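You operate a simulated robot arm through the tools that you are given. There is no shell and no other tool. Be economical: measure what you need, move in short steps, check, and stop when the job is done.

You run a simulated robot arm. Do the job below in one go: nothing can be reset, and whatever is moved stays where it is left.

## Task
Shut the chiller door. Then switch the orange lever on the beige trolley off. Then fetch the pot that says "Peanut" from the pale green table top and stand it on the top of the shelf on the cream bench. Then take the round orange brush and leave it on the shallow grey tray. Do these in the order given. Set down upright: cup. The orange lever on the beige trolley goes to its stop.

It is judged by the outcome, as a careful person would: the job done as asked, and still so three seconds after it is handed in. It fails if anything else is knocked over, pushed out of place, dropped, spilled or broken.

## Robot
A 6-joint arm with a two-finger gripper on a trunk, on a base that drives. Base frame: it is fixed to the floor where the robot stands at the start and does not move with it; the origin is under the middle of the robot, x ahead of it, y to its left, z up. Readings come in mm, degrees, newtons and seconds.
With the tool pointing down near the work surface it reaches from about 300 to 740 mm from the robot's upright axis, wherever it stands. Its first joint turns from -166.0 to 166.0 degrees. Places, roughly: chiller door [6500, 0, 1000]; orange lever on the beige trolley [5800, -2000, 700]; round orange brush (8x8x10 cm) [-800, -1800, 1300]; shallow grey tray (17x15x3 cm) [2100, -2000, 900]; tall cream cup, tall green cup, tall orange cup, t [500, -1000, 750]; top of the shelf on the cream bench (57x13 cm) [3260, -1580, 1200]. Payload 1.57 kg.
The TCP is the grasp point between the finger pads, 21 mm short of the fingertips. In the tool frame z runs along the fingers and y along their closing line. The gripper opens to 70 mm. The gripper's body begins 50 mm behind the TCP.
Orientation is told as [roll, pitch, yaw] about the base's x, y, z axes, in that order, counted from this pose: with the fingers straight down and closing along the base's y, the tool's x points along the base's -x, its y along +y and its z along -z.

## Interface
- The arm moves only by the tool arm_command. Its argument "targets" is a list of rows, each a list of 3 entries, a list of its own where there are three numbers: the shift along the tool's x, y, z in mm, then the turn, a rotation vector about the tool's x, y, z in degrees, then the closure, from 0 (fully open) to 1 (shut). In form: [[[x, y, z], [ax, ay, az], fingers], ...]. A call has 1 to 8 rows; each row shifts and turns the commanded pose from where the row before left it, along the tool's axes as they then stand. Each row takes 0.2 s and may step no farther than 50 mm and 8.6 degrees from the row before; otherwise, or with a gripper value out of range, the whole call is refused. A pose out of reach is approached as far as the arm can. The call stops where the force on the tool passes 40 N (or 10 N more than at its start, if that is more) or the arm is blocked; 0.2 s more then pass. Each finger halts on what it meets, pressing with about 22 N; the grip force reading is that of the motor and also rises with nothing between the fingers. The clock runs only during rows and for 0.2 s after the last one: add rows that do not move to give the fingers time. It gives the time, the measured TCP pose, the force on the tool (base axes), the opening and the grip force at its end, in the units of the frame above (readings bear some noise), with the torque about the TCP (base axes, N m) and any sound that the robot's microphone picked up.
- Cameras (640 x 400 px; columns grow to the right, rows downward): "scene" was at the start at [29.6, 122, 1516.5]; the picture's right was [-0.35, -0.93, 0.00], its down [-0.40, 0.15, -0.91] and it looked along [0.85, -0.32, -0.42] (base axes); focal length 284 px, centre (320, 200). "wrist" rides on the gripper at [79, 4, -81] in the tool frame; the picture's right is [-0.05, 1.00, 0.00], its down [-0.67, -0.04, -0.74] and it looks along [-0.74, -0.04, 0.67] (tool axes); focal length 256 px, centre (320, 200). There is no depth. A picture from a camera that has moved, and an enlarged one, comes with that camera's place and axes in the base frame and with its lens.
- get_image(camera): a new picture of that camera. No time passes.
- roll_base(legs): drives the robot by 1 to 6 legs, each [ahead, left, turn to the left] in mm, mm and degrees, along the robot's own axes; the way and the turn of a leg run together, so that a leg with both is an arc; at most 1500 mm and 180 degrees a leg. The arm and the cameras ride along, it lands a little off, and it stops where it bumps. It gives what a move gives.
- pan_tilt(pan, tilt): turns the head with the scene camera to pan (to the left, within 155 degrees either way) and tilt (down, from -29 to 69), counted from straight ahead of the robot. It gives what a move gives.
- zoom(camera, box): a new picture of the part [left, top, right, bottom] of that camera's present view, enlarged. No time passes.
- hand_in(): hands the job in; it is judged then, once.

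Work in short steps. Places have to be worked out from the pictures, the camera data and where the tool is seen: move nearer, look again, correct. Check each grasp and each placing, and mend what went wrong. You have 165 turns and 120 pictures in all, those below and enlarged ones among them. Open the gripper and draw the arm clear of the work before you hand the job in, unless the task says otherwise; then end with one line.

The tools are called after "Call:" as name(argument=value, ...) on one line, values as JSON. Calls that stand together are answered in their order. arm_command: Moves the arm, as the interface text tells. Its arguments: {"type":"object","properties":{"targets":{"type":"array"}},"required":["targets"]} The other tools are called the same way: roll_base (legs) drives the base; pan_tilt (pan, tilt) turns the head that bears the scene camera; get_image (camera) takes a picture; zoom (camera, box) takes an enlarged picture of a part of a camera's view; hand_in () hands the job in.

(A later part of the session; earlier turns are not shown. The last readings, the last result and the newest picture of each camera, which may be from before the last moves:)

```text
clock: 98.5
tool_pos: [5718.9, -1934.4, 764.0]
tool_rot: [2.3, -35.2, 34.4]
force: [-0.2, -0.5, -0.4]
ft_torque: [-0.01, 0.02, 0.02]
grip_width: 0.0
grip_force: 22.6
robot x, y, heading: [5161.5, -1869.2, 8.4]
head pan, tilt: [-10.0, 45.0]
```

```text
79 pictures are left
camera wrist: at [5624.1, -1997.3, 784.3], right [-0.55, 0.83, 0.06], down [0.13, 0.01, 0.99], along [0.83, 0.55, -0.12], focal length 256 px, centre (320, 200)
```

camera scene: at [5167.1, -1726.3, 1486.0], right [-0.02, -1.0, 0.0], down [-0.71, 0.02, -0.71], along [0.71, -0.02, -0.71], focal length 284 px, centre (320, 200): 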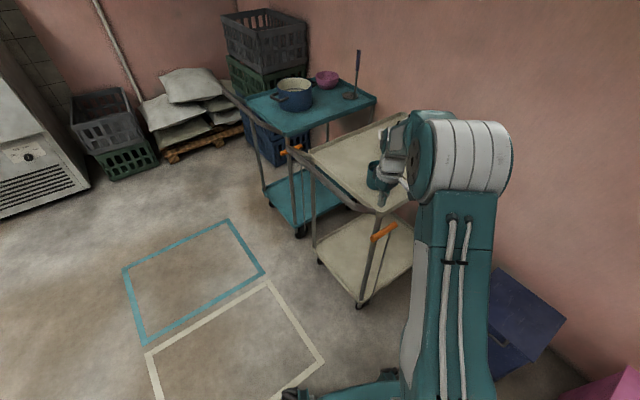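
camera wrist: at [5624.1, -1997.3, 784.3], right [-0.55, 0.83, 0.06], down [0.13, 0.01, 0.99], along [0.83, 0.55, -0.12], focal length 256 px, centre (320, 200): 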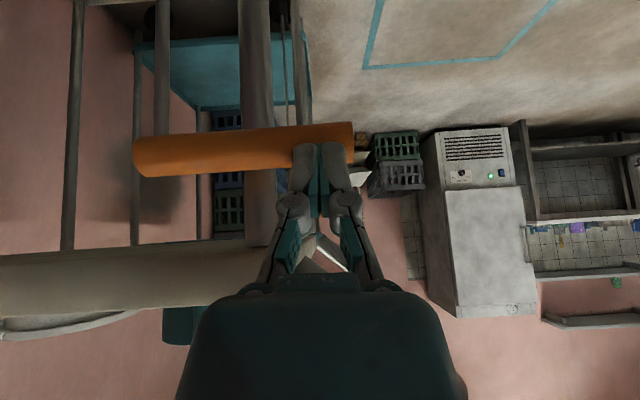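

The tip is at the handle. Pressing down.

Call:
arm_command(targets=[[[6, 0, 8], [0, 0, 0], 1], [[6, 0, 8], [0, 0, 0], 1], [[6, 0, 8], [0, 0, 0], 1], [[6, 0, 8], [0, 0, 0], 1]])

Call:
get_image(camera="wrist")

```text
clock: 98.9
tool_pos: [5719.1, -1936.6, 761.5]
tool_rot: [1.8, -35.7, 34.7]
force: [-16.2, -3.4, 23.3]
ft_torque: [0.02, -0.1, 0.06]
grip_width: 6.0
grip_force: 22.0
robot x, y, heading: [5162.6, -1870.0, 8.5]
head pan, tilt: [-10.0, 45.0]
stopped in row 1: the force on the tool passed its limit at 51 N (the readings are from after the stop); the commanded pose is now the measured one
```

```text
78 pictures are left
camera wrist: at [5624.3, -1997.6, 781.8], right [-0.55, 0.83, 0.06], down [0.12, 0.01, 0.99], along [0.83, 0.55, -0.11], focal length 256 px, centre (320, 200)
```

wrist: 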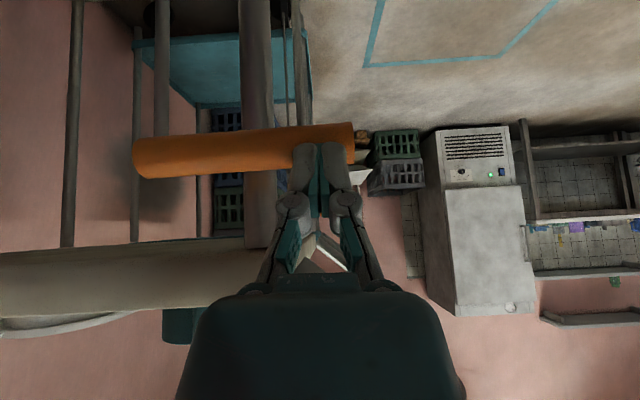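

It won't go down at 51 N, so the downward direction is its present stop. I'll turn the gripper horizontal with the closing line vertical, so that I can straddle the handle and lift it.

Call:
arm_command(targets=[[[0, 0, -50], [0, 0, 0], 1], [[0, 0, -50], [0, 0, 0], 1], [[0, 0, 0], [0, -8.3, 0], 1], [[0, 0, 0], [0, -8.3, 0], 1], [[0, 0, 0], [0, -8.3, 0], 1], [[0, 0, 0], [0, -8.3, 0], 1], [[0, 0, 0], [0, -8.3, 0], 1], [[0, 0, 0], [0, -8.3, 0], 1]])

Call:
arm_command(targets=[[[0, 0, 0], [0, 0, 8.2], 0.2], [[0, 0, 0], [0, 0, 8.2], 0.2], [[0, 0, 0], [0, 0, 8.2], 0.2], [[0, 0, 0], [0, 0, 8.2], 0.2], [[0, 0, 0], [0, 0, 8.2], 0.2], [[0, 0, 0], [0, 0, 8.2], 0.2], [[0, 0, 0], [0, 0, 8.2], 0.2], [[0, 0, 0], [0, 0, 8.2], 0.2]])

Call:
arm_command(targets=[[[0, 0, 0], [0, 0, 8.2], 0.2], [[0, 0, 0], [0, 0, 8.2], 0.2], [[0, 0, 0], [0, 0, 8], 0.2]])

Call:
get_image(camera="scene")

```text
clock: 100.7
tool_pos: [5672.6, -1972.0, 841.4]
tool_rot: [20.6, -85.1, 15.3]
force: [0.6, -0.2, 0.0]
ft_torque: [0.01, 0.02, -0.02]
grip_width: 0.1
grip_force: 21.8
robot x, y, heading: [5165.1, -1868.9, 8.6]
head pan, tilt: [-10.0, 45.0]
```

```text
clock: 102.5
tool_pos: [5672.4, -1971.0, 840.1]
tool_rot: [85.0, -22.4, -52.0]
force: [-0.2, -0.3, -0.4]
ft_torque: [-0.04, 0.0, 0.02]
grip_width: 56.0
grip_force: 0.1
robot x, y, heading: [5165.6, -1866.4, 8.9]
head pan, tilt: [-10.0, 45.0]
```

```text
clock: 103.3
tool_pos: [5672.6, -1971.2, 840.6]
tool_rot: [85.3, 1.9, -54.2]
force: [-0.1, -0.2, 0.6]
ft_torque: [-0.01, 0.01, 0.03]
grip_width: 55.8
grip_force: 0.1
robot x, y, heading: [5160.5, -1871.1, 8.5]
head pan, tilt: [-10.0, 45.0]
```

```text
77 pictures are left
camera scene: at [5167.7, -1727.3, 1486.1], right [-0.03, -1.0, 0.0], down [-0.71, 0.02, -0.71], along [0.71, -0.02, -0.71], focal length 284 px, centre (320, 200)
```

scene: 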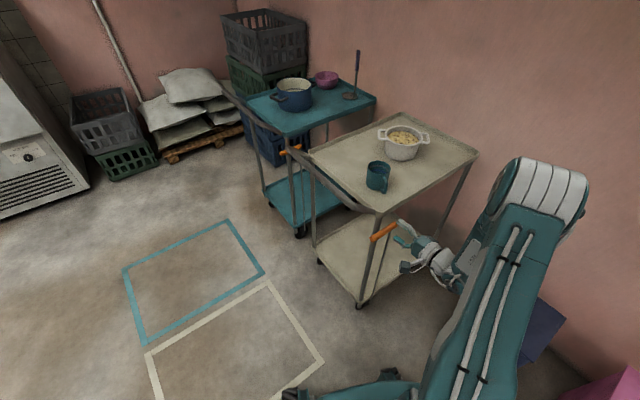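

The gripper is horizontal. I'll drop to handle height and slide in so that the fingers straddle the near end.

Call:
arm_command(targets=[[[0, -50, 0], [0, 0, 0], 0.2], [[0, -48, 0], [0, 0, 0], 0.2], [[0, 0, 25], [0, 0, 0], 0.2], [[0, 0, 25], [0, 0, 0], 0.2], [[0, 0, 0], [0, 0, 0], 0.2]])

Call:
zoom(camera="scene", box=[340, 190, 460, 280])

Call:
get_image(camera="wrist")

```text
clock: 104.5
tool_pos: [5706.0, -1945.9, 739.5]
tool_rot: [85.3, 1.8, -54.2]
force: [0.7, -0.3, -0.9]
ft_torque: [-0.02, -0.01, 0.01]
grip_width: 55.9
grip_force: 0.0
robot x, y, heading: [5165.4, -1869.4, 9.0]
head pan, tilt: [-10.0, 45.0]
```

```text
4.44 times, centred on (400, 235) of scene
camera zoom: at [5168.0, -1727.2, 1486.1], right [-0.03, -1.0, 0.0], down [-0.71, 0.02, -0.71], along [0.71, -0.02, -0.71], focal length 1263 px, centre (-36, 44)
```

zoom: 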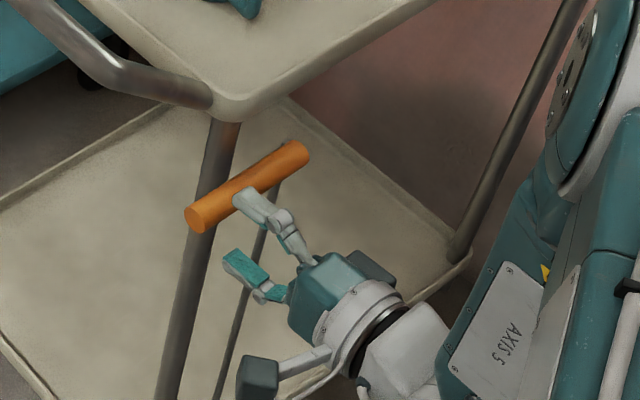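

```text
75 pictures are left
camera wrist: at [5595.3, -1929.1, 752.8], right [0.11, -0.02, 0.99], down [-0.21, -0.98, 0.0], along [0.97, -0.21, -0.12], focal length 256 px, centre (320, 200)
```

wrist: 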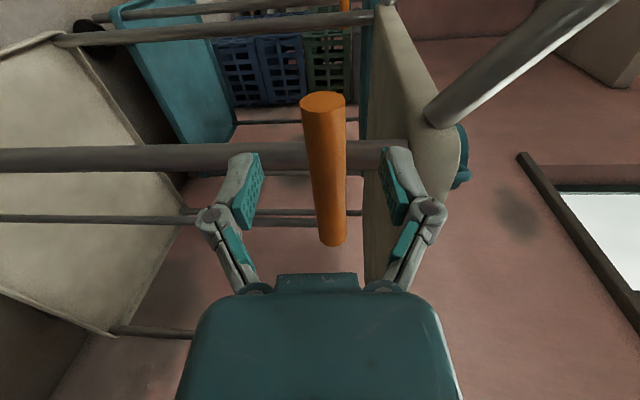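

The handle sits well between the fingers. I'll go 25 mm deeper and lift gently.

Call:
arm_command(targets=[[[0, 0, 12], [0, 0, 0], 0.2], [[0, 0, 13], [0, 0, 0], 0.2], [[0, 10, 0], [0, 0, 0], 0.2], [[0, 10, 0], [0, 0, 0], 0.2], [[0, 10, 0], [0, 0, 0], 0.2], [[0, 10, 0], [0, 0, 0], 0.2]])

Call:
get_image(camera="wrist")

```text
clock: 105.9
tool_pos: [5728.2, -1929.7, 778.0]
tool_rot: [85.4, 1.6, -54.1]
force: [0.4, -0.2, -3.1]
ft_torque: [0.0, 0.05, -0.02]
grip_width: 57.3
grip_force: 0.8
robot x, y, heading: [5167.5, -1867.4, 8.5]
head pan, tilt: [-10.0, 45.0]
```

```text
74 pictures are left
camera wrist: at [5616.3, -1912.0, 792.0], right [0.11, -0.02, 0.99], down [-0.21, -0.98, 0.0], along [0.97, -0.21, -0.11], focal length 256 px, centre (320, 200)
```

wrist: 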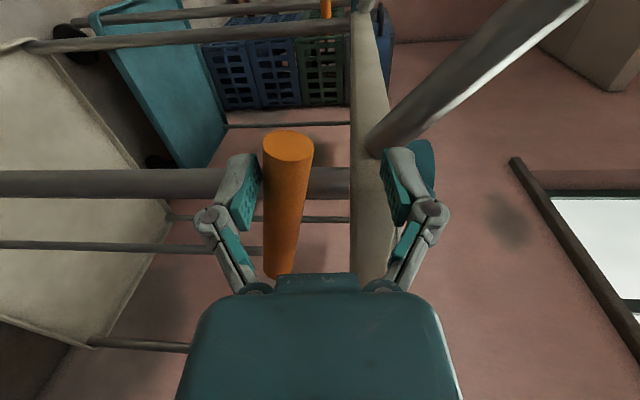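

The lever swings up freely. I'll withdraw a little so the fingertips clear the tray lip, narrow the fingers, and keep lifting while turning with the lever.

Call:
arm_command(targets=[[[0, 0, -12], [0, 0, 0], 0.3], [[0, 0, 0], [0, 0, 8], 0.4], [[0, 10, 0], [0, 0, 6], 0.4], [[0, 10, 0], [0, 0, 6], 0.4], [[0, 10, 0], [0, 0, 6], 0.4]])

Call:
get_image(camera="wrist")

Call:
zoom(camera="scene", box=[340, 190, 460, 280])

```text
clock: 107.1
tool_pos: [5724.5, -1941.8, 806.4]
tool_rot: [84.9, 27.8, -56.5]
force: [-0.4, -0.4, -0.2]
ft_torque: [-0.01, 0.03, 0.05]
grip_width: 42.2
grip_force: 0.3
robot x, y, heading: [5165.1, -1872.0, 8.5]
head pan, tilt: [-10.0, 45.0]
```

```text
73 pictures are left
camera wrist: at [5621.1, -1931.9, 855.0], right [0.36, -0.37, 0.86], down [-0.29, -0.92, -0.28], along [0.89, -0.14, -0.43], focal length 256 px, centre (320, 200)
```

wrist: 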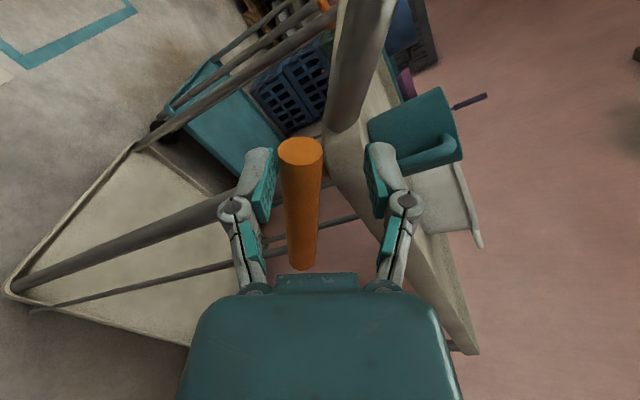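

```text
4.44 times, centred on (400, 235) of scene
camera zoom: at [5168.0, -1727.2, 1486.1], right [-0.03, -1.0, 0.0], down [-0.71, 0.02, -0.71], along [0.71, -0.02, -0.71], focal length 1263 px, centre (-36, 44)
```

zoom: 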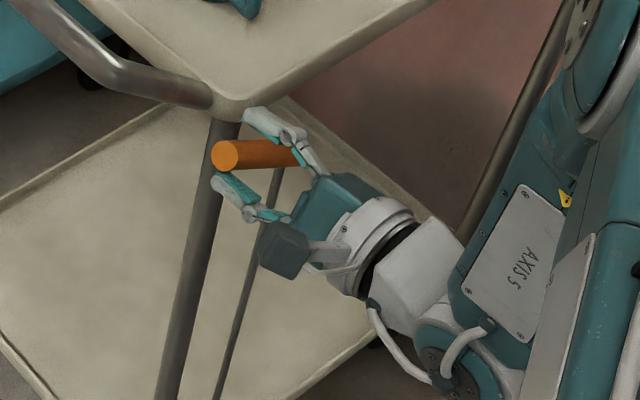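

It's now about 27° up with no resistance. I'll keep going until the stop.

Call:
arm_command(targets=[[[0, 9, 0], [0, 0, 6], 0.4], [[0, 9, 0], [0, 0, 6], 0.4], [[0, 9, 0], [0, 0, 6], 0.4], [[0, 9, 0], [0, 0, 6], 0.4], [[0, 9, 0], [0, 0, 6], 0.4]])

Call:
get_image(camera="wrist")

Call:
zoom(camera="scene", box=[340, 190, 460, 280])

```text
clock: 108.3
tool_pos: [5743.8, -1963.9, 840.9]
tool_rot: [81.4, 57.5, -61.3]
force: [0.0, -0.7, -0.2]
ft_torque: [0.02, 0.01, 0.04]
grip_width: 42.1
grip_force: 0.0
robot x, y, heading: [5162.2, -1871.7, 8.8]
head pan, tilt: [-10.0, 45.0]
```

```text
71 pictures are left
camera wrist: at [5660.3, -1975.5, 917.2], right [0.54, -0.68, 0.49], down [-0.45, -0.73, -0.52], along [0.71, 0.07, -0.7], focal length 256 px, centre (320, 200)
```

wrist: 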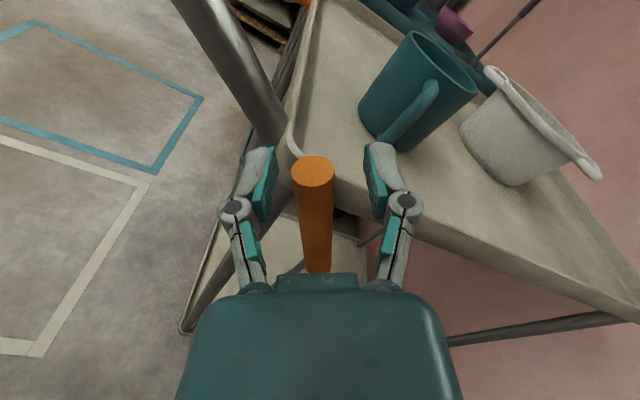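

```text
4.44 times, centred on (400, 235) of scene
camera zoom: at [5168.0, -1727.2, 1486.1], right [-0.03, -1.0, 0.0], down [-0.71, 0.02, -0.71], along [0.71, -0.02, -0.71], focal length 1263 px, centre (-36, 44)
```

zoom: 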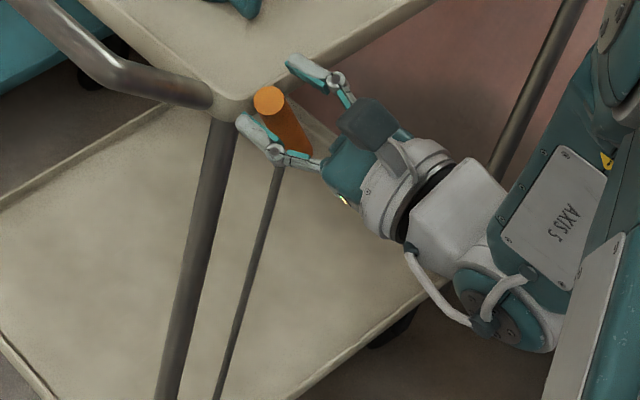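

The lever is at about 57° and still free. I'll continue toward the stop.

Call:
arm_command(targets=[[[0, 9, 0], [0, 0, 6], 0.4], [[0, 9, 0], [0, 0, 6], 0.4], [[0, 9, 0], [0, 0, 6], 0.4], [[0, 9, 0], [0, 0, 6], 0.4]])

Call:
get_image(camera="wrist")

Call:
zoom(camera="scene", box=[340, 190, 460, 280])

```text
clock: 109.3
tool_pos: [5765.4, -1988.4, 855.0]
tool_rot: [60.8, 80.5, -83.0]
force: [-0.7, -0.4, 0.6]
ft_torque: [0.01, -0.01, -0.03]
grip_width: 42.0
grip_force: 0.0
robot x, y, heading: [5164.6, -1865.7, 8.9]
head pan, tilt: [-10.0, 45.0]
```

```text
69 pictures are left
camera wrist: at [5699.9, -2026.7, 940.3], right [0.59, -0.8, 0.09], down [-0.61, -0.52, -0.6], along [0.53, 0.3, -0.79], focal length 256 px, centre (320, 200)
```

wrist: 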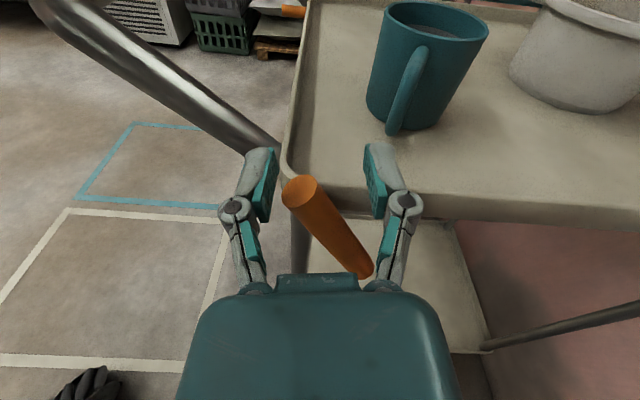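

```text
4.44 times, centred on (400, 235) of scene
camera zoom: at [5168.1, -1727.4, 1486.1], right [-0.03, -1.0, 0.0], down [-0.71, 0.02, -0.71], along [0.71, -0.02, -0.71], focal length 1263 px, centre (-36, 44)
```

zoom: 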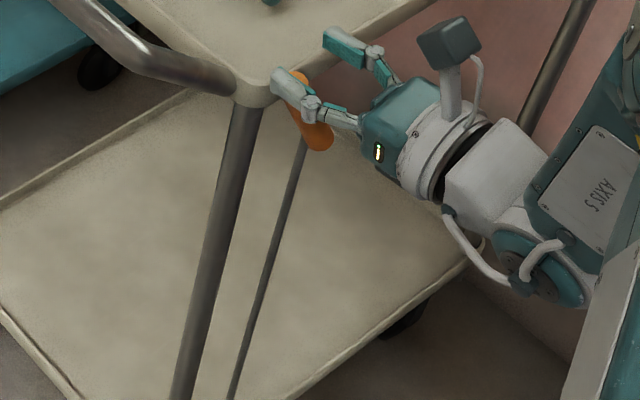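

The lever has reached its stop at roughly 60° up, since the handle no longer turns with the tool. The trolley seems to have crept slightly. I'll back the fingers off straight away and check.

Call:
arm_command(targets=[[[0, -8, 0], [0, 0, 0], 0.2], [[0, 0, -30], [0, 0, 0], 0.2], [[0, 0, -40], [0, 0, 0], 0.2], [[0, 0, -50], [0, 0, 0], 0.2]])

Call:
get_image(camera="scene")

Call:
zoom(camera="scene", box=[340, 190, 460, 280])

```text
clock: 110.3
tool_pos: [5664.3, -2053.5, 860.3]
tool_rot: [60.7, 80.6, -83.0]
force: [0.6, 0.0, 0.9]
ft_torque: [0.06, 0.0, 0.01]
grip_width: 56.0
grip_force: 0.0
robot x, y, heading: [5164.8, -1868.6, 8.6]
head pan, tilt: [-10.0, 45.0]
```

```text
67 pictures are left
camera scene: at [5167.6, -1728.9, 1486.2], right [-0.02, -1.0, 0.0], down [-0.71, 0.02, -0.71], along [0.71, -0.02, -0.71], focal length 284 px, centre (320, 200)
```

scene: 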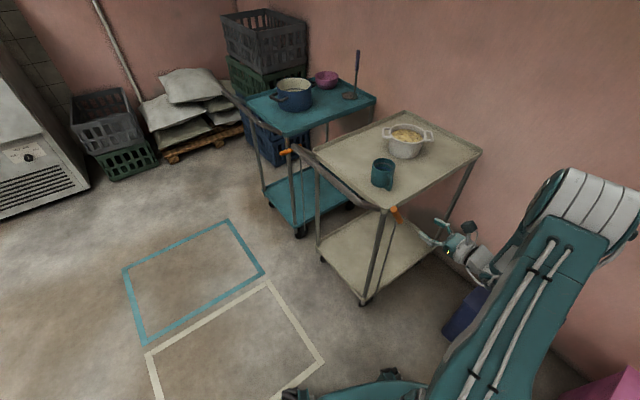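

```text
4.44 times, centred on (400, 235) of scene
camera zoom: at [5167.6, -1728.9, 1486.2], right [-0.02, -1.0, 0.0], down [-0.71, 0.02, -0.71], along [0.71, -0.02, -0.71], focal length 1263 px, centre (-36, 44)
```

zoom: 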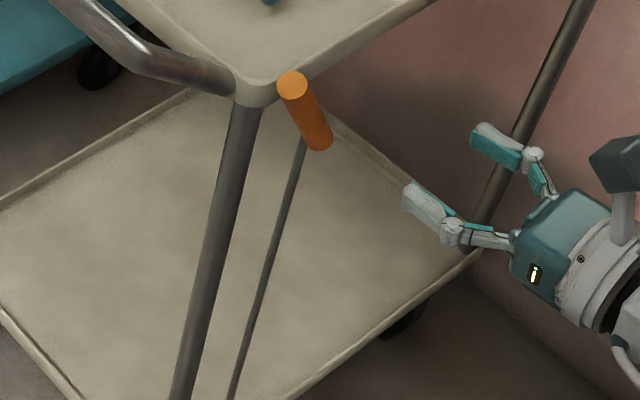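

The lever is off at its stop. The trolley rolled about 20 mm, so I'll nudge it gently back by pressing the rear of its near leg. First I'll bring the closed fist down beside it.

Call:
arm_command(targets=[[[-45, 0, 0], [0, 0, 0], 1], [[-45, 0, 0], [0, 0, 0], 1], [[-45, 0, 0], [0, 0, 0], 1], [[-45, 0, 0], [0, 0, 0], 1], [[-44, 0, 0], [0, 0, 0], 1], [[0, 1, 35], [0, 0, 0], 1]])

Call:
get_image(camera="wrist")

Call:
zoom(camera="scene", box=[340, 190, 460, 280])

```text
clock: 111.7
tool_pos: [5695.9, -2067.2, 642.2]
tool_rot: [60.9, 80.4, -82.8]
force: [-0.2, -1.3, -0.2]
ft_torque: [0.0, 0.0, -0.02]
grip_width: 0.1
grip_force: 21.7
robot x, y, heading: [5167.2, -1869.4, 8.6]
head pan, tilt: [-10.0, 45.0]
```

```text
65 pictures are left
camera wrist: at [5631.9, -2105.9, 727.5], right [0.59, -0.8, 0.09], down [-0.61, -0.52, -0.6], along [0.53, 0.3, -0.79], focal length 256 px, centre (320, 200)
```

wrist: 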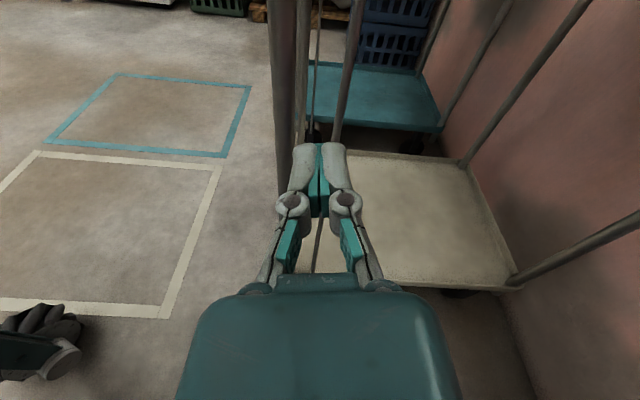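

```text
4.44 times, centred on (400, 235) of scene
camera zoom: at [5167.8, -1727.1, 1486.1], right [-0.03, -1.0, 0.0], down [-0.71, 0.02, -0.71], along [0.71, -0.02, -0.71], focal length 1263 px, centre (-36, 44)
```

zoom: 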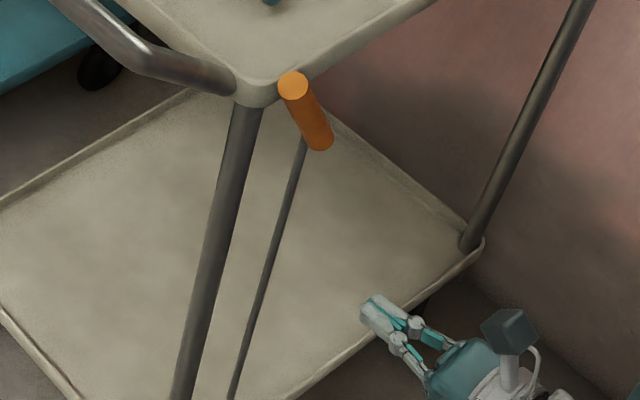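

The gap between leg and rod is too narrow for the fist. Instead I'll pull the trolley's push bar forward from above. First I'll restore the tool to pointing down.

Call:
arm_command(targets=[[[0, 0, -40], [0, 0, 0], 1], [[45, 0, 0], [0, 0, -8], 1], [[45, 0, 0], [0, 0, -8], 1], [[45, 0, 0], [0, 0, -8], 1], [[45, 0, 0], [0, 0, -8], 1], [[0, 0, 0], [0, 0, -8], 1], [[0, 0, 0], [0, 0, -8], 1], [[0, 0, 0], [0, 0, -8], 1]])

Call:
arm_command(targets=[[[0, 0, 0], [0, 0, -8], 1], [[0, 0, 0], [0, 0, -8], 1], [[0, 0, 0], [0, 0, -8], 1], [[0, 0, 0], [0, 0, -8.5], 1], [[0, 0, 0], [0, 0, -8.5], 1], [[0, 0, 0], [0, 0, -8.5], 1], [[0, 0, 0], [0, 0, -8.5], 1], [[0, 0, 0], [0, 0, -8.5], 1]])

Call:
arm_command(targets=[[[0, 0, 0], [0, 0, -8.5], 1], [[0, 0, 0], [0, 0, -8.5], 1], [[0, 0, 0], [0, 0, -8.5], 1], [[0, 0, 0], [0, 0, -8.5], 1], [[0, 0, 0], [0, 0, -8.5], 1]])

```text
clock: 113.5
tool_pos: [5638.2, -2035.9, 811.4]
tool_rot: [84.9, 25.6, -56.2]
force: [0.1, 0.4, -0.4]
ft_torque: [0.01, 0.0, 0.02]
grip_width: 0.0
grip_force: 22.1
robot x, y, heading: [5162.3, -1867.3, 8.4]
head pan, tilt: [-10.0, 45.0]
```

```text
clock: 115.3
tool_pos: [5639.7, -2036.2, 809.1]
tool_rot: [84.0, -40.8, -50.2]
force: [0.5, -0.1, -0.5]
ft_torque: [0.01, -0.03, 0.0]
grip_width: 0.0
grip_force: 21.7
robot x, y, heading: [5164.6, -1871.7, 8.5]
head pan, tilt: [-10.0, 45.0]
```

```text
clock: 116.5
tool_pos: [5638.9, -2035.6, 809.4]
tool_rot: [54.9, -82.0, -19.3]
force: [0.0, 0.5, -0.4]
ft_torque: [0.04, -0.02, 0.02]
grip_width: 0.1
grip_force: 22.3
robot x, y, heading: [5164.3, -1865.3, 8.3]
head pan, tilt: [-10.0, 45.0]
```

Now I'll pitch the tool back to pointing down.

Call:
arm_command(targets=[[[-40, 0, 0], [0, 8.5, 0], 1], [[-40, 0, 0], [0, 8.5, 0], 1], [[-40, 0, 0], [0, 8.5, 0], 1], [[-30, 0, 0], [0, 8.5, 0], 1], [[0, 0, 0], [0, 8.5, 0], 1], [[0, 0, 0], [0, 8.5, 0], 1], [[0, 0, 0], [0, 8.5, 0], 1], [[0, 0, 0], [0, 8.5, 0], 1]])

Call:
arm_command(targets=[[[0, 0, -30], [0, 8.5, 0], 0], [[0, 0, -40], [0, 5, 0], 0]])

Call:
get_image(camera="scene")

```text
clock: 118.3
tool_pos: [5682.4, -2024.2, 950.3]
tool_rot: [6.9, -17.1, 33.4]
force: [0.2, -0.1, 0.0]
ft_torque: [0.01, -0.03, -0.02]
grip_width: 0.0
grip_force: 21.9
robot x, y, heading: [5164.6, -1870.5, 8.6]
head pan, tilt: [-10.0, 45.0]
```

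```text
clock: 118.9
tool_pos: [5674.0, -2038.2, 1018.1]
tool_rot: [6.7, -3.7, 34.9]
force: [0.0, 0.4, -0.9]
ft_torque: [0.03, -0.02, -0.04]
grip_width: 70.0
grip_force: 0.0
robot x, y, heading: [5164.4, -1869.5, 8.8]
head pan, tilt: [-10.0, 45.0]
```

```text
63 pictures are left
camera scene: at [5167.7, -1726.7, 1486.0], right [-0.03, -1.0, 0.0], down [-0.71, 0.02, -0.71], along [0.71, -0.02, -0.71], focal length 284 px, centre (320, 200)
```

scene: 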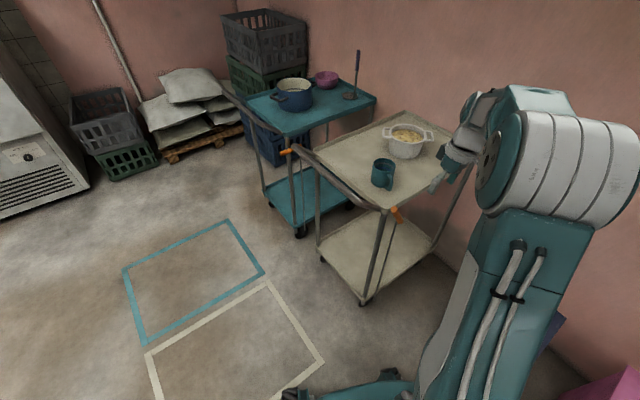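

I'll level the tool and move over the right part of the push bar.

Call:
arm_command(targets=[[[0, 42, 0], [6.5, 0, 0], 0], [[0, 42, 0], [0, 3.5, 0], 0], [[-48, 0, 0], [0, 0, 0], 0], [[-48, 0, 0], [0, 0, 0], 0], [[-48, 0, 0], [0, 0, 0], 0], [[-48, 0, 0], [0, 0, 0], 0], [[-44, 0, 0], [0, 0, 0], 0]])

Call:
get_image(camera="wrist")

Call:
zoom(camera="scene", box=[280, 120, 440, 220])

```text
clock: 120.5
tool_pos: [5819.7, -1832.2, 1026.2]
tool_rot: [0.1, -0.3, 34.9]
force: [-0.4, 0.1, 0.1]
ft_torque: [-0.02, -0.01, 0.02]
grip_width: 70.3
grip_force: 0.0
robot x, y, heading: [5163.6, -1869.8, 8.6]
head pan, tilt: [-10.0, 45.0]
```

```text
62 pictures are left
camera wrist: at [5751.8, -1873.9, 1107.2], right [-0.53, 0.85, 0.0], down [0.56, 0.35, 0.75], along [0.64, 0.4, -0.66], focal length 256 px, centre (320, 200)
```

wrist: 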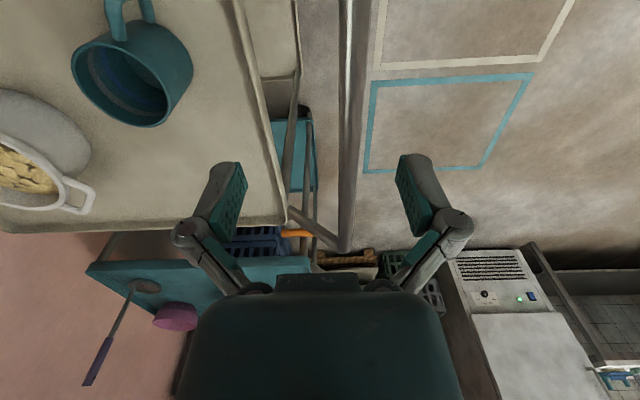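

```text
4.00 times, centred on (360, 170) of scene
camera zoom: at [5168.3, -1725.0, 1485.9], right [-0.03, -1.0, 0.0], down [-0.71, 0.02, -0.71], along [0.71, -0.02, -0.71], focal length 1137 px, centre (160, 320)
```

zoom: 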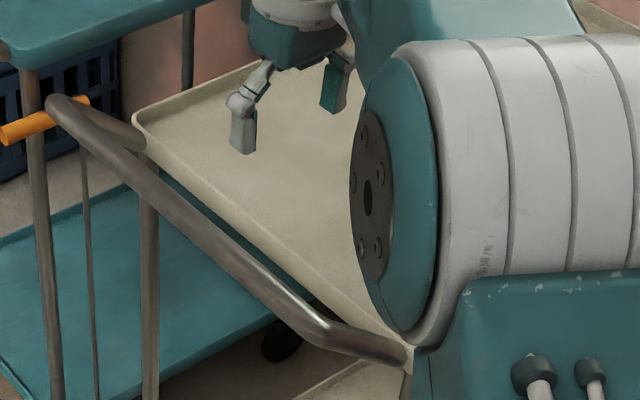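

The push bar's axis is at z≈891, running beneath the fingers 21 mm to the front. I'll shift, descend, and close on it.

Call:
arm_command(targets=[[[0, 21, 0], [0, 0, 0], 0], [[0, 0, 45], [0, 0, 0], 0], [[0, 0, 45], [0, 0, 0], 0], [[0, 0, 45], [0, 0, 0], 0], [[0, 0, 0], [0, 0, 0], 0.6], [[0, 0, 0], [0, 0, 0], 0.7]])

Call:
zoom(camera="scene", box=[280, 120, 440, 220])

```text
clock: 121.9
tool_pos: [5811.6, -1812.7, 887.0]
tool_rot: [0.1, -0.3, 35.1]
force: [1.4, -1.0, -0.8]
ft_torque: [0.04, 0.0, 0.01]
grip_width: 21.8
grip_force: 0.7
robot x, y, heading: [5165.1, -1867.4, 8.9]
head pan, tilt: [-10.0, 45.0]
```

```text
4.00 times, centred on (360, 170) of scene
camera zoom: at [5168.5, -1725.7, 1485.9], right [-0.03, -1.0, 0.0], down [-0.71, 0.02, -0.71], along [0.71, -0.02, -0.71], focal length 1137 px, centre (160, 320)
```

zoom: 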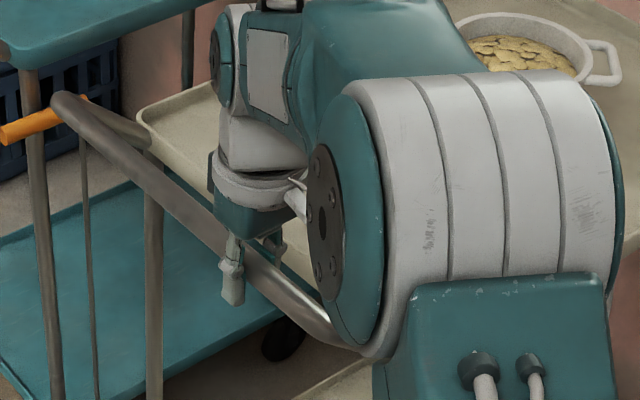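

The bar is between the fingers. I'll close fully and pull it gently forward 23 mm.

Call:
arm_command(targets=[[[0, 0, 0], [0, 0, 0], 1], [[0, 5, 0], [0, 0, 0], 1], [[0, 5, 0], [0, 0, 0], 1], [[0, 5, 0], [0, 0, 0], 1], [[0, 5, 0], [0, 0, 0], 1], [[0, 3, 0], [0, 0, 0], 1]])

Call:
zoom(camera="scene", box=[280, 120, 440, 220])

```text
clock: 123.3
tool_pos: [5796.7, -1794.2, 888.6]
tool_rot: [0.1, -0.2, 35.0]
force: [12.9, 8.6, -0.4]
ft_torque: [-0.08, 0.13, -0.09]
grip_width: 20.7
grip_force: 22.2
robot x, y, heading: [5164.8, -1868.4, 8.7]
head pan, tilt: [-10.0, 45.0]
```

```text
4.00 times, centred on (360, 170) of scene
camera zoom: at [5169.7, -1723.8, 1485.7], right [-0.02, -1.0, 0.0], down [-0.71, 0.02, -0.71], along [0.7, -0.02, -0.71], focal length 1137 px, centre (160, 320)
```

zoom: 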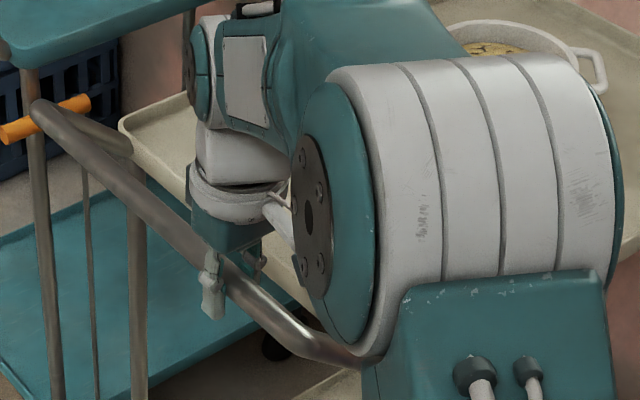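

Moved about 20 mm. I'll release, rise clear, and compare the trolley's position with its original one.

Call:
arm_command(targets=[[[0, 0, 0], [0, 0, 0], 0], [[0, 0, 0], [0, 0, 0], 0], [[0, 0, -50], [0, 0, 0], 0], [[0, 0, -50], [0, 0, 0], 0], [[0, 0, -50], [0, 0, 0], 0], [[0, 40, 0], [0, 0, 0], 0], [[40, 0, -20], [0, 0, 0], 0], [[45, 0, 0], [0, 0, 0], 0]])

Call:
arm_command(targets=[[[45, 0, 0], [0, 0, 0], 0], [[45, 0, 0], [0, 0, 0], 0], [[45, 0, 0], [0, 0, 0], 0]])

Call:
get_image(camera="scene")

```text
clock: 125.1
tool_pos: [5701.9, -1818.4, 1054.8]
tool_rot: [0.2, -0.3, 35.0]
force: [0.4, -0.2, -0.8]
ft_torque: [-0.02, -0.01, -0.02]
grip_width: 70.1
grip_force: 0.0
robot x, y, heading: [5164.0, -1869.0, 8.5]
head pan, tilt: [-10.0, 45.0]
```

```text
clock: 125.9
tool_pos: [5591.0, -1893.5, 1058.0]
tool_rot: [0.3, -0.5, 35.0]
force: [0.3, 0.6, -0.8]
ft_torque: [-0.01, 0.03, 0.01]
grip_width: 70.0
grip_force: 0.1
robot x, y, heading: [5163.1, -1866.5, 8.5]
head pan, tilt: [-10.0, 45.0]
```

```text
58 pictures are left
camera scene: at [5167.1, -1726.5, 1486.0], right [-0.02, -1.0, 0.0], down [-0.71, 0.02, -0.71], along [0.71, -0.02, -0.71], focal length 284 px, centre (320, 200)
```

scene: 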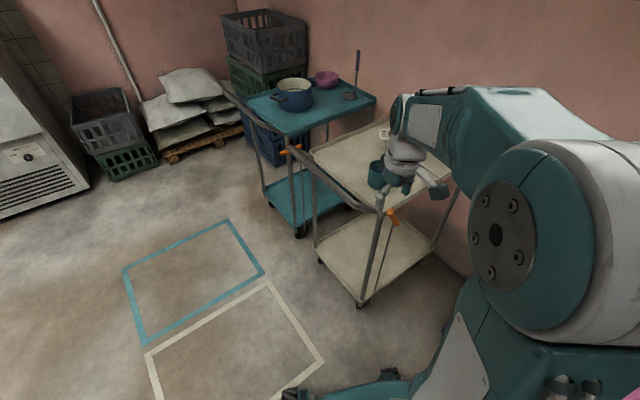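

The trolley is back at its original spot and the lever stays up at its stop. Next is the "Peanut" pot. I'll turn round and look along the south side of the bench.

Call:
roll_base(legs=[[-150, 150, 0], [0, 0, 165]])

Call:
pan_tilt(pan=0, tilt=22)

Call:
get_image(camera="scene")

```text
clock: 134.4
tool_pos: [4582.7, -1607.9, 1059.8]
tool_rot: [0.2, -0.4, -160.2]
force: [-0.4, 0.4, -0.5]
ft_torque: [0.02, -0.01, 0.0]
grip_width: 69.9
grip_force: 0.1
robot x, y, heading: [4986.6, -1739.8, 173.5]
head pan, tilt: [-10.0, 45.0]
```

```text
clock: 135.2
tool_pos: [4581.9, -1608.3, 1058.9]
tool_rot: [0.1, -0.3, -160.1]
force: [0.0, 0.2, 0.1]
ft_torque: [0.0, 0.01, -0.03]
grip_width: 69.9
grip_force: 0.1
robot x, y, heading: [4988.4, -1741.2, 173.2]
head pan, tilt: [0.0, 22.0]
```

```text
57 pictures are left
camera scene: at [4939.4, -1891.8, 1521.3], right [0.11, 0.99, 0.0], down [0.37, -0.04, -0.93], along [-0.92, 0.11, -0.38], focal length 284 px, centre (320, 200)
```

scene: 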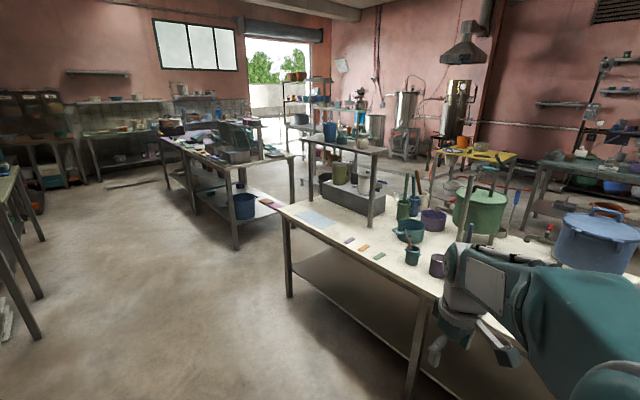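

The south side of the bench is open, and I can see the shelf on the cream bench. I'll drive to the gap between the bench's west end and the next table.

Call:
roll_base(legs=[[700, 494, 0], [705, 494, 0], [0, 0, -23.3]])

Call:
get_image(camera="scene")

```text
clock: 145.2
tool_pos: [3137.3, -2275.6, 1059.5]
tool_rot: [0.1, -0.3, 176.6]
force: [0.1, 0.2, -0.2]
ft_torque: [0.01, 0.03, 0.01]
grip_width: 69.9
grip_force: 0.1
robot x, y, heading: [3456.8, -2560.0, 150.2]
head pan, tilt: [0.0, 22.0]
```

```text
56 pictures are left
camera scene: at [3352.9, -2676.3, 1521.3], right [0.5, 0.87, 0.0], down [0.33, -0.19, -0.93], along [-0.8, 0.46, -0.38], focal length 284 px, centre (320, 200)
```

scene: 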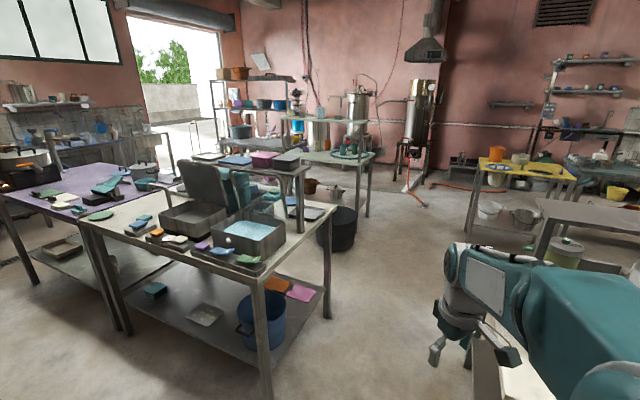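

The gap is over 950 mm wide. I'll drive through it to the open area east of the pale green table and face that table.

Call:
roll_base(legs=[[600, 0, 0], [0, 0, -25], [1400, 0, 0], [500, 0, 0], [0, 0, 68]])

Call:
get_image(camera="scene")

```text
clock: 161.9
tool_pos: [1394.5, -761.7, 1058.2]
tool_rot: [0.1, -0.3, -138.7]
force: [-0.7, -0.1, 0.4]
ft_torque: [0.0, 0.03, 0.0]
grip_width: 70.2
grip_force: 0.1
robot x, y, heading: [1819.7, -738.2, -164.8]
head pan, tilt: [0.0, 22.0]
```

```text
55 pictures are left
camera scene: at [1830.8, -896.8, 1521.4], right [-0.26, 0.97, 0.0], down [0.36, 0.1, -0.93], along [-0.9, -0.24, -0.38], focal length 284 px, centre (320, 200)
```

scene: 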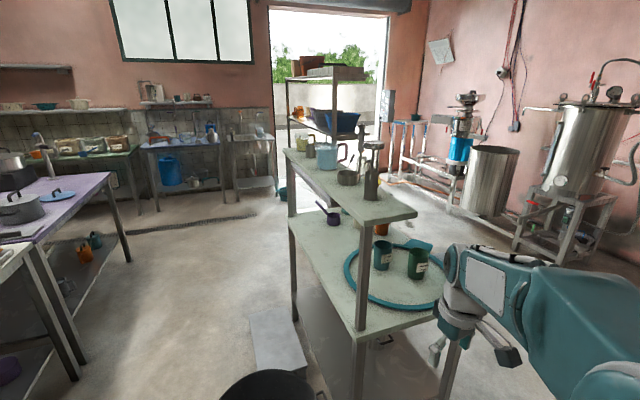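

The pale green table is ahead, with a raised shelf on its near-left side and labelled cups on its top. I'll zoom in to read them.

Call:
zoom(camera="scene", box=[280, 190, 460, 310])

```text
3.33 times, centred on (370, 250) of scene
camera zoom: at [1830.8, -896.8, 1521.4], right [-0.26, 0.97, 0.0], down [0.36, 0.1, -0.93], along [-0.9, -0.24, -0.38], focal length 947 px, centre (153, 33)
```

zoom: 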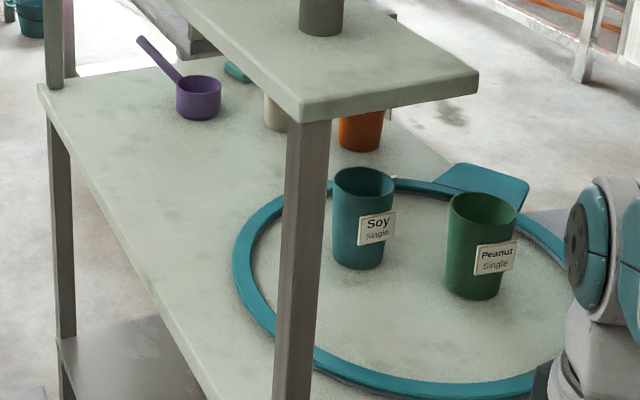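

The green cup says "Peanut Single" and the teal one "Soy Single". The cream and orange labels aren't visible yet. I'll go round to the north side to check the others and to reach the cup.

Call:
roll_base(legs=[[350, -703, 0], [417, -184, 0], [0, 0, 70]])

Call:
pan_tilt(pan=-5, tilt=42)

Call:
get_image(camera="scene")

```text
clock: 171.5
tool_pos: [718.5, -512.8, 1059.2]
tool_rot: [0.1, -0.3, -67.4]
force: [0.1, 0.3, -0.7]
ft_torque: [-0.02, -0.01, -0.01]
grip_width: 70.2
grip_force: 0.0
robot x, y, heading: [834.9, -101.0, -93.9]
head pan, tilt: [0.0, 22.0]
```

```text
clock: 172.4
tool_pos: [718.8, -511.8, 1059.1]
tool_rot: [0.1, -0.3, -67.5]
force: [-0.1, -0.1, 0.7]
ft_torque: [0.01, 0.04, -0.02]
grip_width: 69.9
grip_force: 0.1
robot x, y, heading: [838.3, -98.8, -93.8]
head pan, tilt: [-5.0, 42.0]
```

```text
53 pictures are left
camera scene: at [981.2, -134.0, 1490.3], right [-0.99, 0.15, 0.0], down [0.1, 0.66, -0.74], along [-0.11, -0.73, -0.67], focal length 284 px, centre (320, 200)
```

scene: 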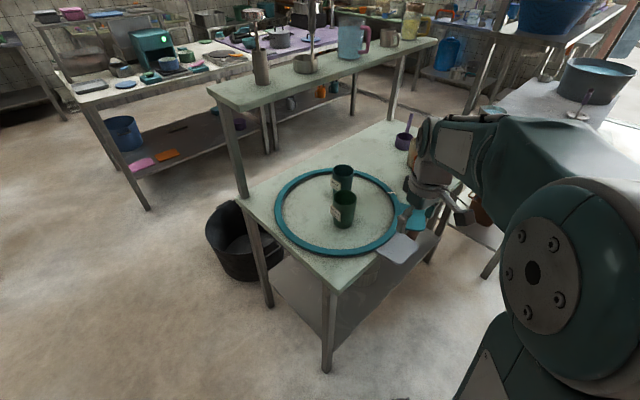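

I put the green cup at about (808,-758) on a table top of z≈790. The arm hides the orange and cream pots, so I'll use the wrist camera to see them.

Call:
get_image(camera="wrist")

```text
52 pictures are left
camera wrist: at [691.2, -436.6, 1140.2], right [0.94, 0.33, 0.0], down [0.22, -0.63, 0.75], along [0.25, -0.7, -0.66], focal length 256 px, centre (320, 200)
```

wrist: 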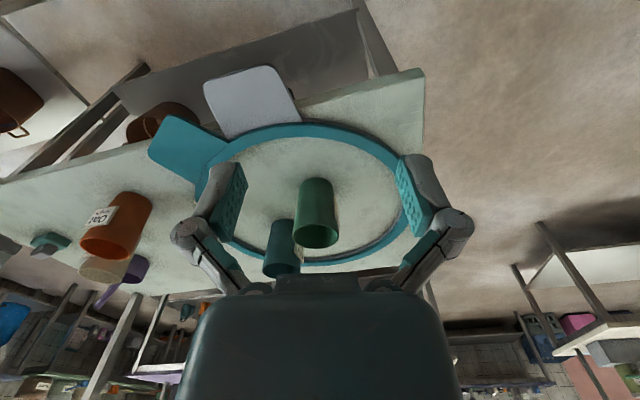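

The orange one reads "Oat", so the green "Peanut" cup is the target. I'll drive 80 mm closer, open the fingers about 50 mm, and move above its east rim for a wall pinch.

Call:
roll_base(legs=[[80, 0, 0]])

Call:
arm_command(targets=[[[-40, 15, 0], [0, 0, 0], 0.28], [[-40, 15, 0], [0, 0, 0], 0.28], [[-40, 14, 0], [0, 0, 0], 0.28], [[-40, 14, 0], [0, 0, 0], 0.28], [[-30, 0, 0], [0, 0, 0], 0.28]])

Call:
get_image(camera="wrist")

Call:
get_image(camera="scene")

```text
clock: 173.4
tool_pos: [713.6, -592.9, 1059.7]
tool_rot: [0.1, -0.4, -67.3]
force: [-0.1, 0.5, 0.9]
ft_torque: [-0.02, 0.0, -0.03]
grip_width: 70.0
grip_force: 0.1
robot x, y, heading: [828.2, -180.5, -93.6]
head pan, tilt: [-5.0, 42.0]
```

```text
clock: 174.6
tool_pos: [839.9, -744.6, 1060.6]
tool_rot: [0.1, -0.3, -67.4]
force: [-0.5, -0.5, -0.5]
ft_torque: [-0.03, -0.01, -0.01]
grip_width: 50.3
grip_force: 0.1
robot x, y, heading: [827.1, -186.9, -93.7]
head pan, tilt: [-5.0, 42.0]
```

```text
51 pictures are left
camera wrist: at [813.0, -669.7, 1141.6], right [0.94, 0.34, 0.0], down [0.22, -0.63, 0.75], along [0.25, -0.7, -0.66], focal length 256 px, centre (320, 200)
```

wrist: 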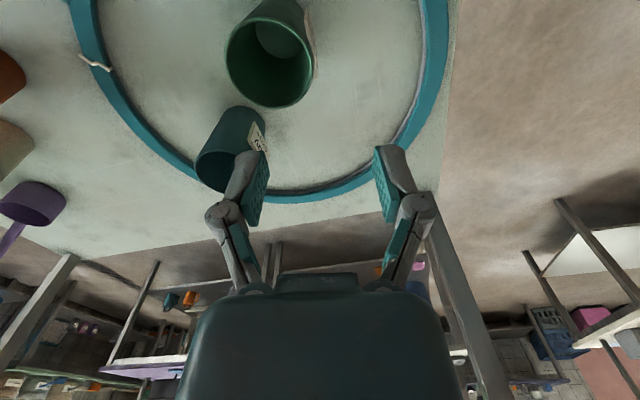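

```text
50 pictures are left
camera scene: at [977.0, -215.5, 1490.1], right [-0.99, 0.15, 0.0], down [0.1, 0.66, -0.74], along [-0.11, -0.73, -0.67], focal length 284 px, centre (320, 200)
```

scene: 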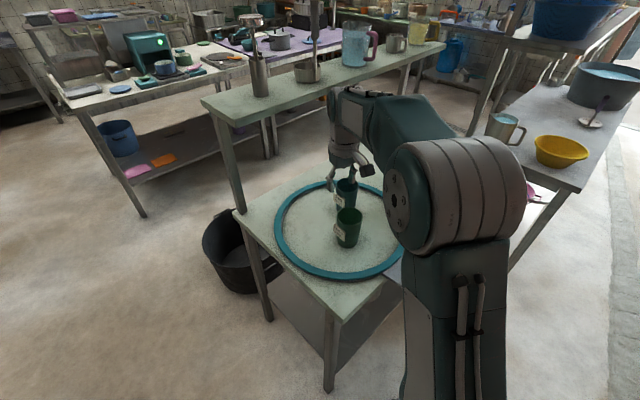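

The cup is empty; its rim is about 76 mm wide, centred near (801,-766) at z≈905. I'll align and descend to just above the rim.

Call:
arm_command(targets=[[[-5, -7, 0], [0, 0, 0], 0.28], [[0, 0, 40], [0, 0, 0], 0.28], [[0, 0, 40], [0, 0, 0], 0.28], [[0, 0, 25], [0, 0, 0], 0.28]])

Call:
get_image(camera="wrist")

Call:
zoom(camera="scene", box=[310, 160, 390, 260])

```text
clock: 175.6
tool_pos: [835.1, -753.3, 956.8]
tool_rot: [0.1, -0.3, -67.3]
force: [0.5, 0.1, 0.9]
ft_torque: [-0.04, 0.01, -0.02]
grip_width: 50.5
grip_force: 0.1
robot x, y, heading: [828.5, -181.0, -93.8]
head pan, tilt: [-5.0, 42.0]
```

```text
49 pictures are left
camera wrist: at [808.1, -676.7, 1037.3], right [0.94, 0.34, 0.0], down [0.22, -0.62, 0.75], along [0.25, -0.71, -0.66], focal length 256 px, centre (320, 200)
```

wrist: 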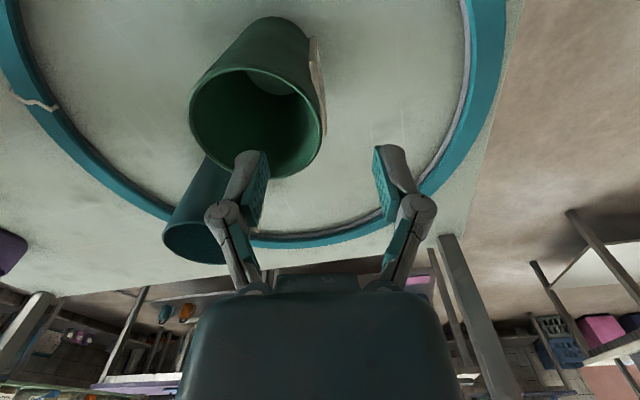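

```text
4.00 times, centred on (350, 210) of scene
camera zoom: at [976.5, -215.5, 1490.2], right [-0.99, 0.15, 0.0], down [0.1, 0.66, -0.74], along [-0.11, -0.73, -0.67], focal length 1137 px, centre (200, 160)
```

zoom: 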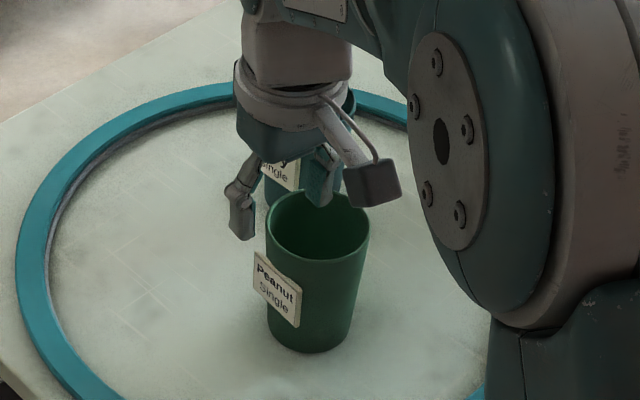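

The label sits right on the east side, so I'll pinch the opposite (west) wall instead: move across, then descend.

Call:
arm_command(targets=[[[0, -37, 0], [0, 0, 0], 0.28], [[0, -37, 0], [0, 0, 0], 0.28], [[0, 0, 25], [0, 0, 0], 0.28], [[0, 0, 20], [0, 0, 0], 0.28], [[0, 0, 10], [0, 0, 0], 0.28]])

Call:
get_image(camera="wrist")

```text
clock: 176.8
tool_pos: [767.4, -783.7, 900.1]
tool_rot: [0.1, -0.2, -67.3]
force: [-0.2, -0.3, -0.2]
ft_torque: [0.0, -0.01, -0.01]
grip_width: 50.6
grip_force: 0.0
robot x, y, heading: [827.9, -184.4, -93.8]
head pan, tilt: [-5.0, 42.0]
```

```text
47 pictures are left
camera wrist: at [740.8, -708.2, 982.0], right [0.94, 0.34, 0.0], down [0.22, -0.62, 0.75], along [0.25, -0.7, -0.66], focal length 256 px, centre (320, 200)
```

wrist: 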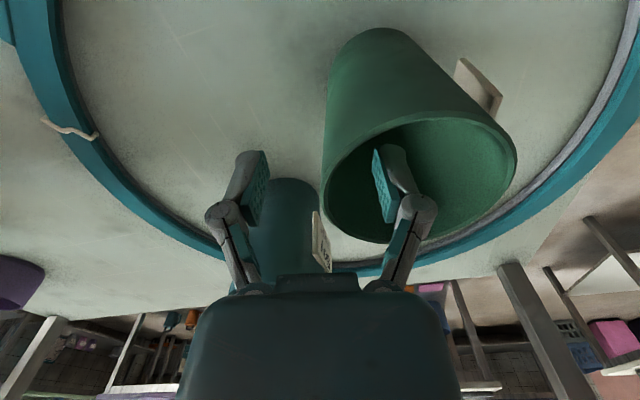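

One finger is inside and the wall is centred between them. I'll go down 8 mm more and close.

Call:
arm_command(targets=[[[0, 0, 8], [0, 0, 0], 0.28], [[0, 0, 0], [0, 0, 0], 0.7], [[0, 0, 0], [0, 0, 0], 1], [[0, 0, 0], [0, 0, 0], 1], [[0, 0, -10], [0, 0, 0], 1], [[0, 0, -15], [0, 0, 0], 1], [[0, 0, 0], [0, 0, 0], 1]])

Call:
get_image(camera="wrist")

Call:
zoom(camera="scene", box=[290, 150, 410, 270])

```text
clock: 178.4
tool_pos: [767.0, -783.3, 917.0]
tool_rot: [0.2, -0.4, -67.3]
force: [0.3, 0.0, -0.9]
ft_torque: [-0.01, 0.03, 0.03]
grip_width: 6.0
grip_force: 22.0
robot x, y, heading: [826.8, -178.9, -93.8]
head pan, tilt: [-5.0, 42.0]
```

```text
46 pictures are left
camera wrist: at [739.8, -706.7, 998.2], right [0.94, 0.34, 0.0], down [0.22, -0.63, 0.75], along [0.25, -0.7, -0.66], focal length 256 px, centre (320, 200)
```

wrist: 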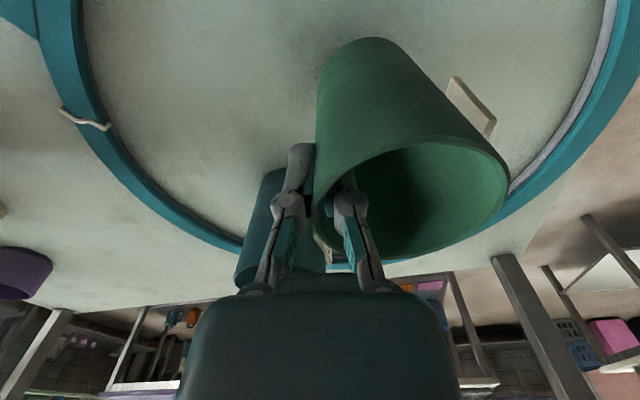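

```text
3.33 times, centred on (350, 210) of scene
camera zoom: at [976.1, -215.7, 1490.2], right [-0.99, 0.15, 0.0], down [0.1, 0.66, -0.74], along [-0.11, -0.73, -0.67], focal length 947 px, centre (220, 167)
```

zoom: 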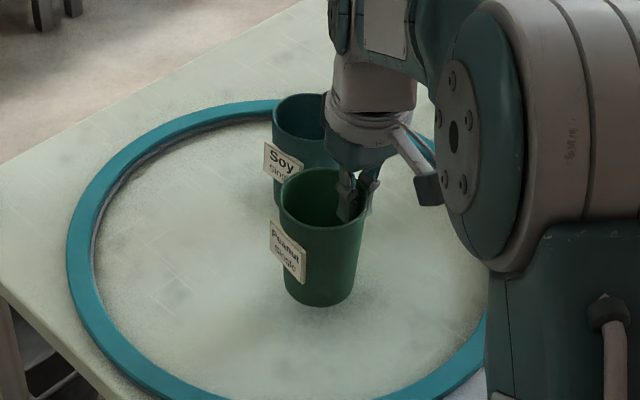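

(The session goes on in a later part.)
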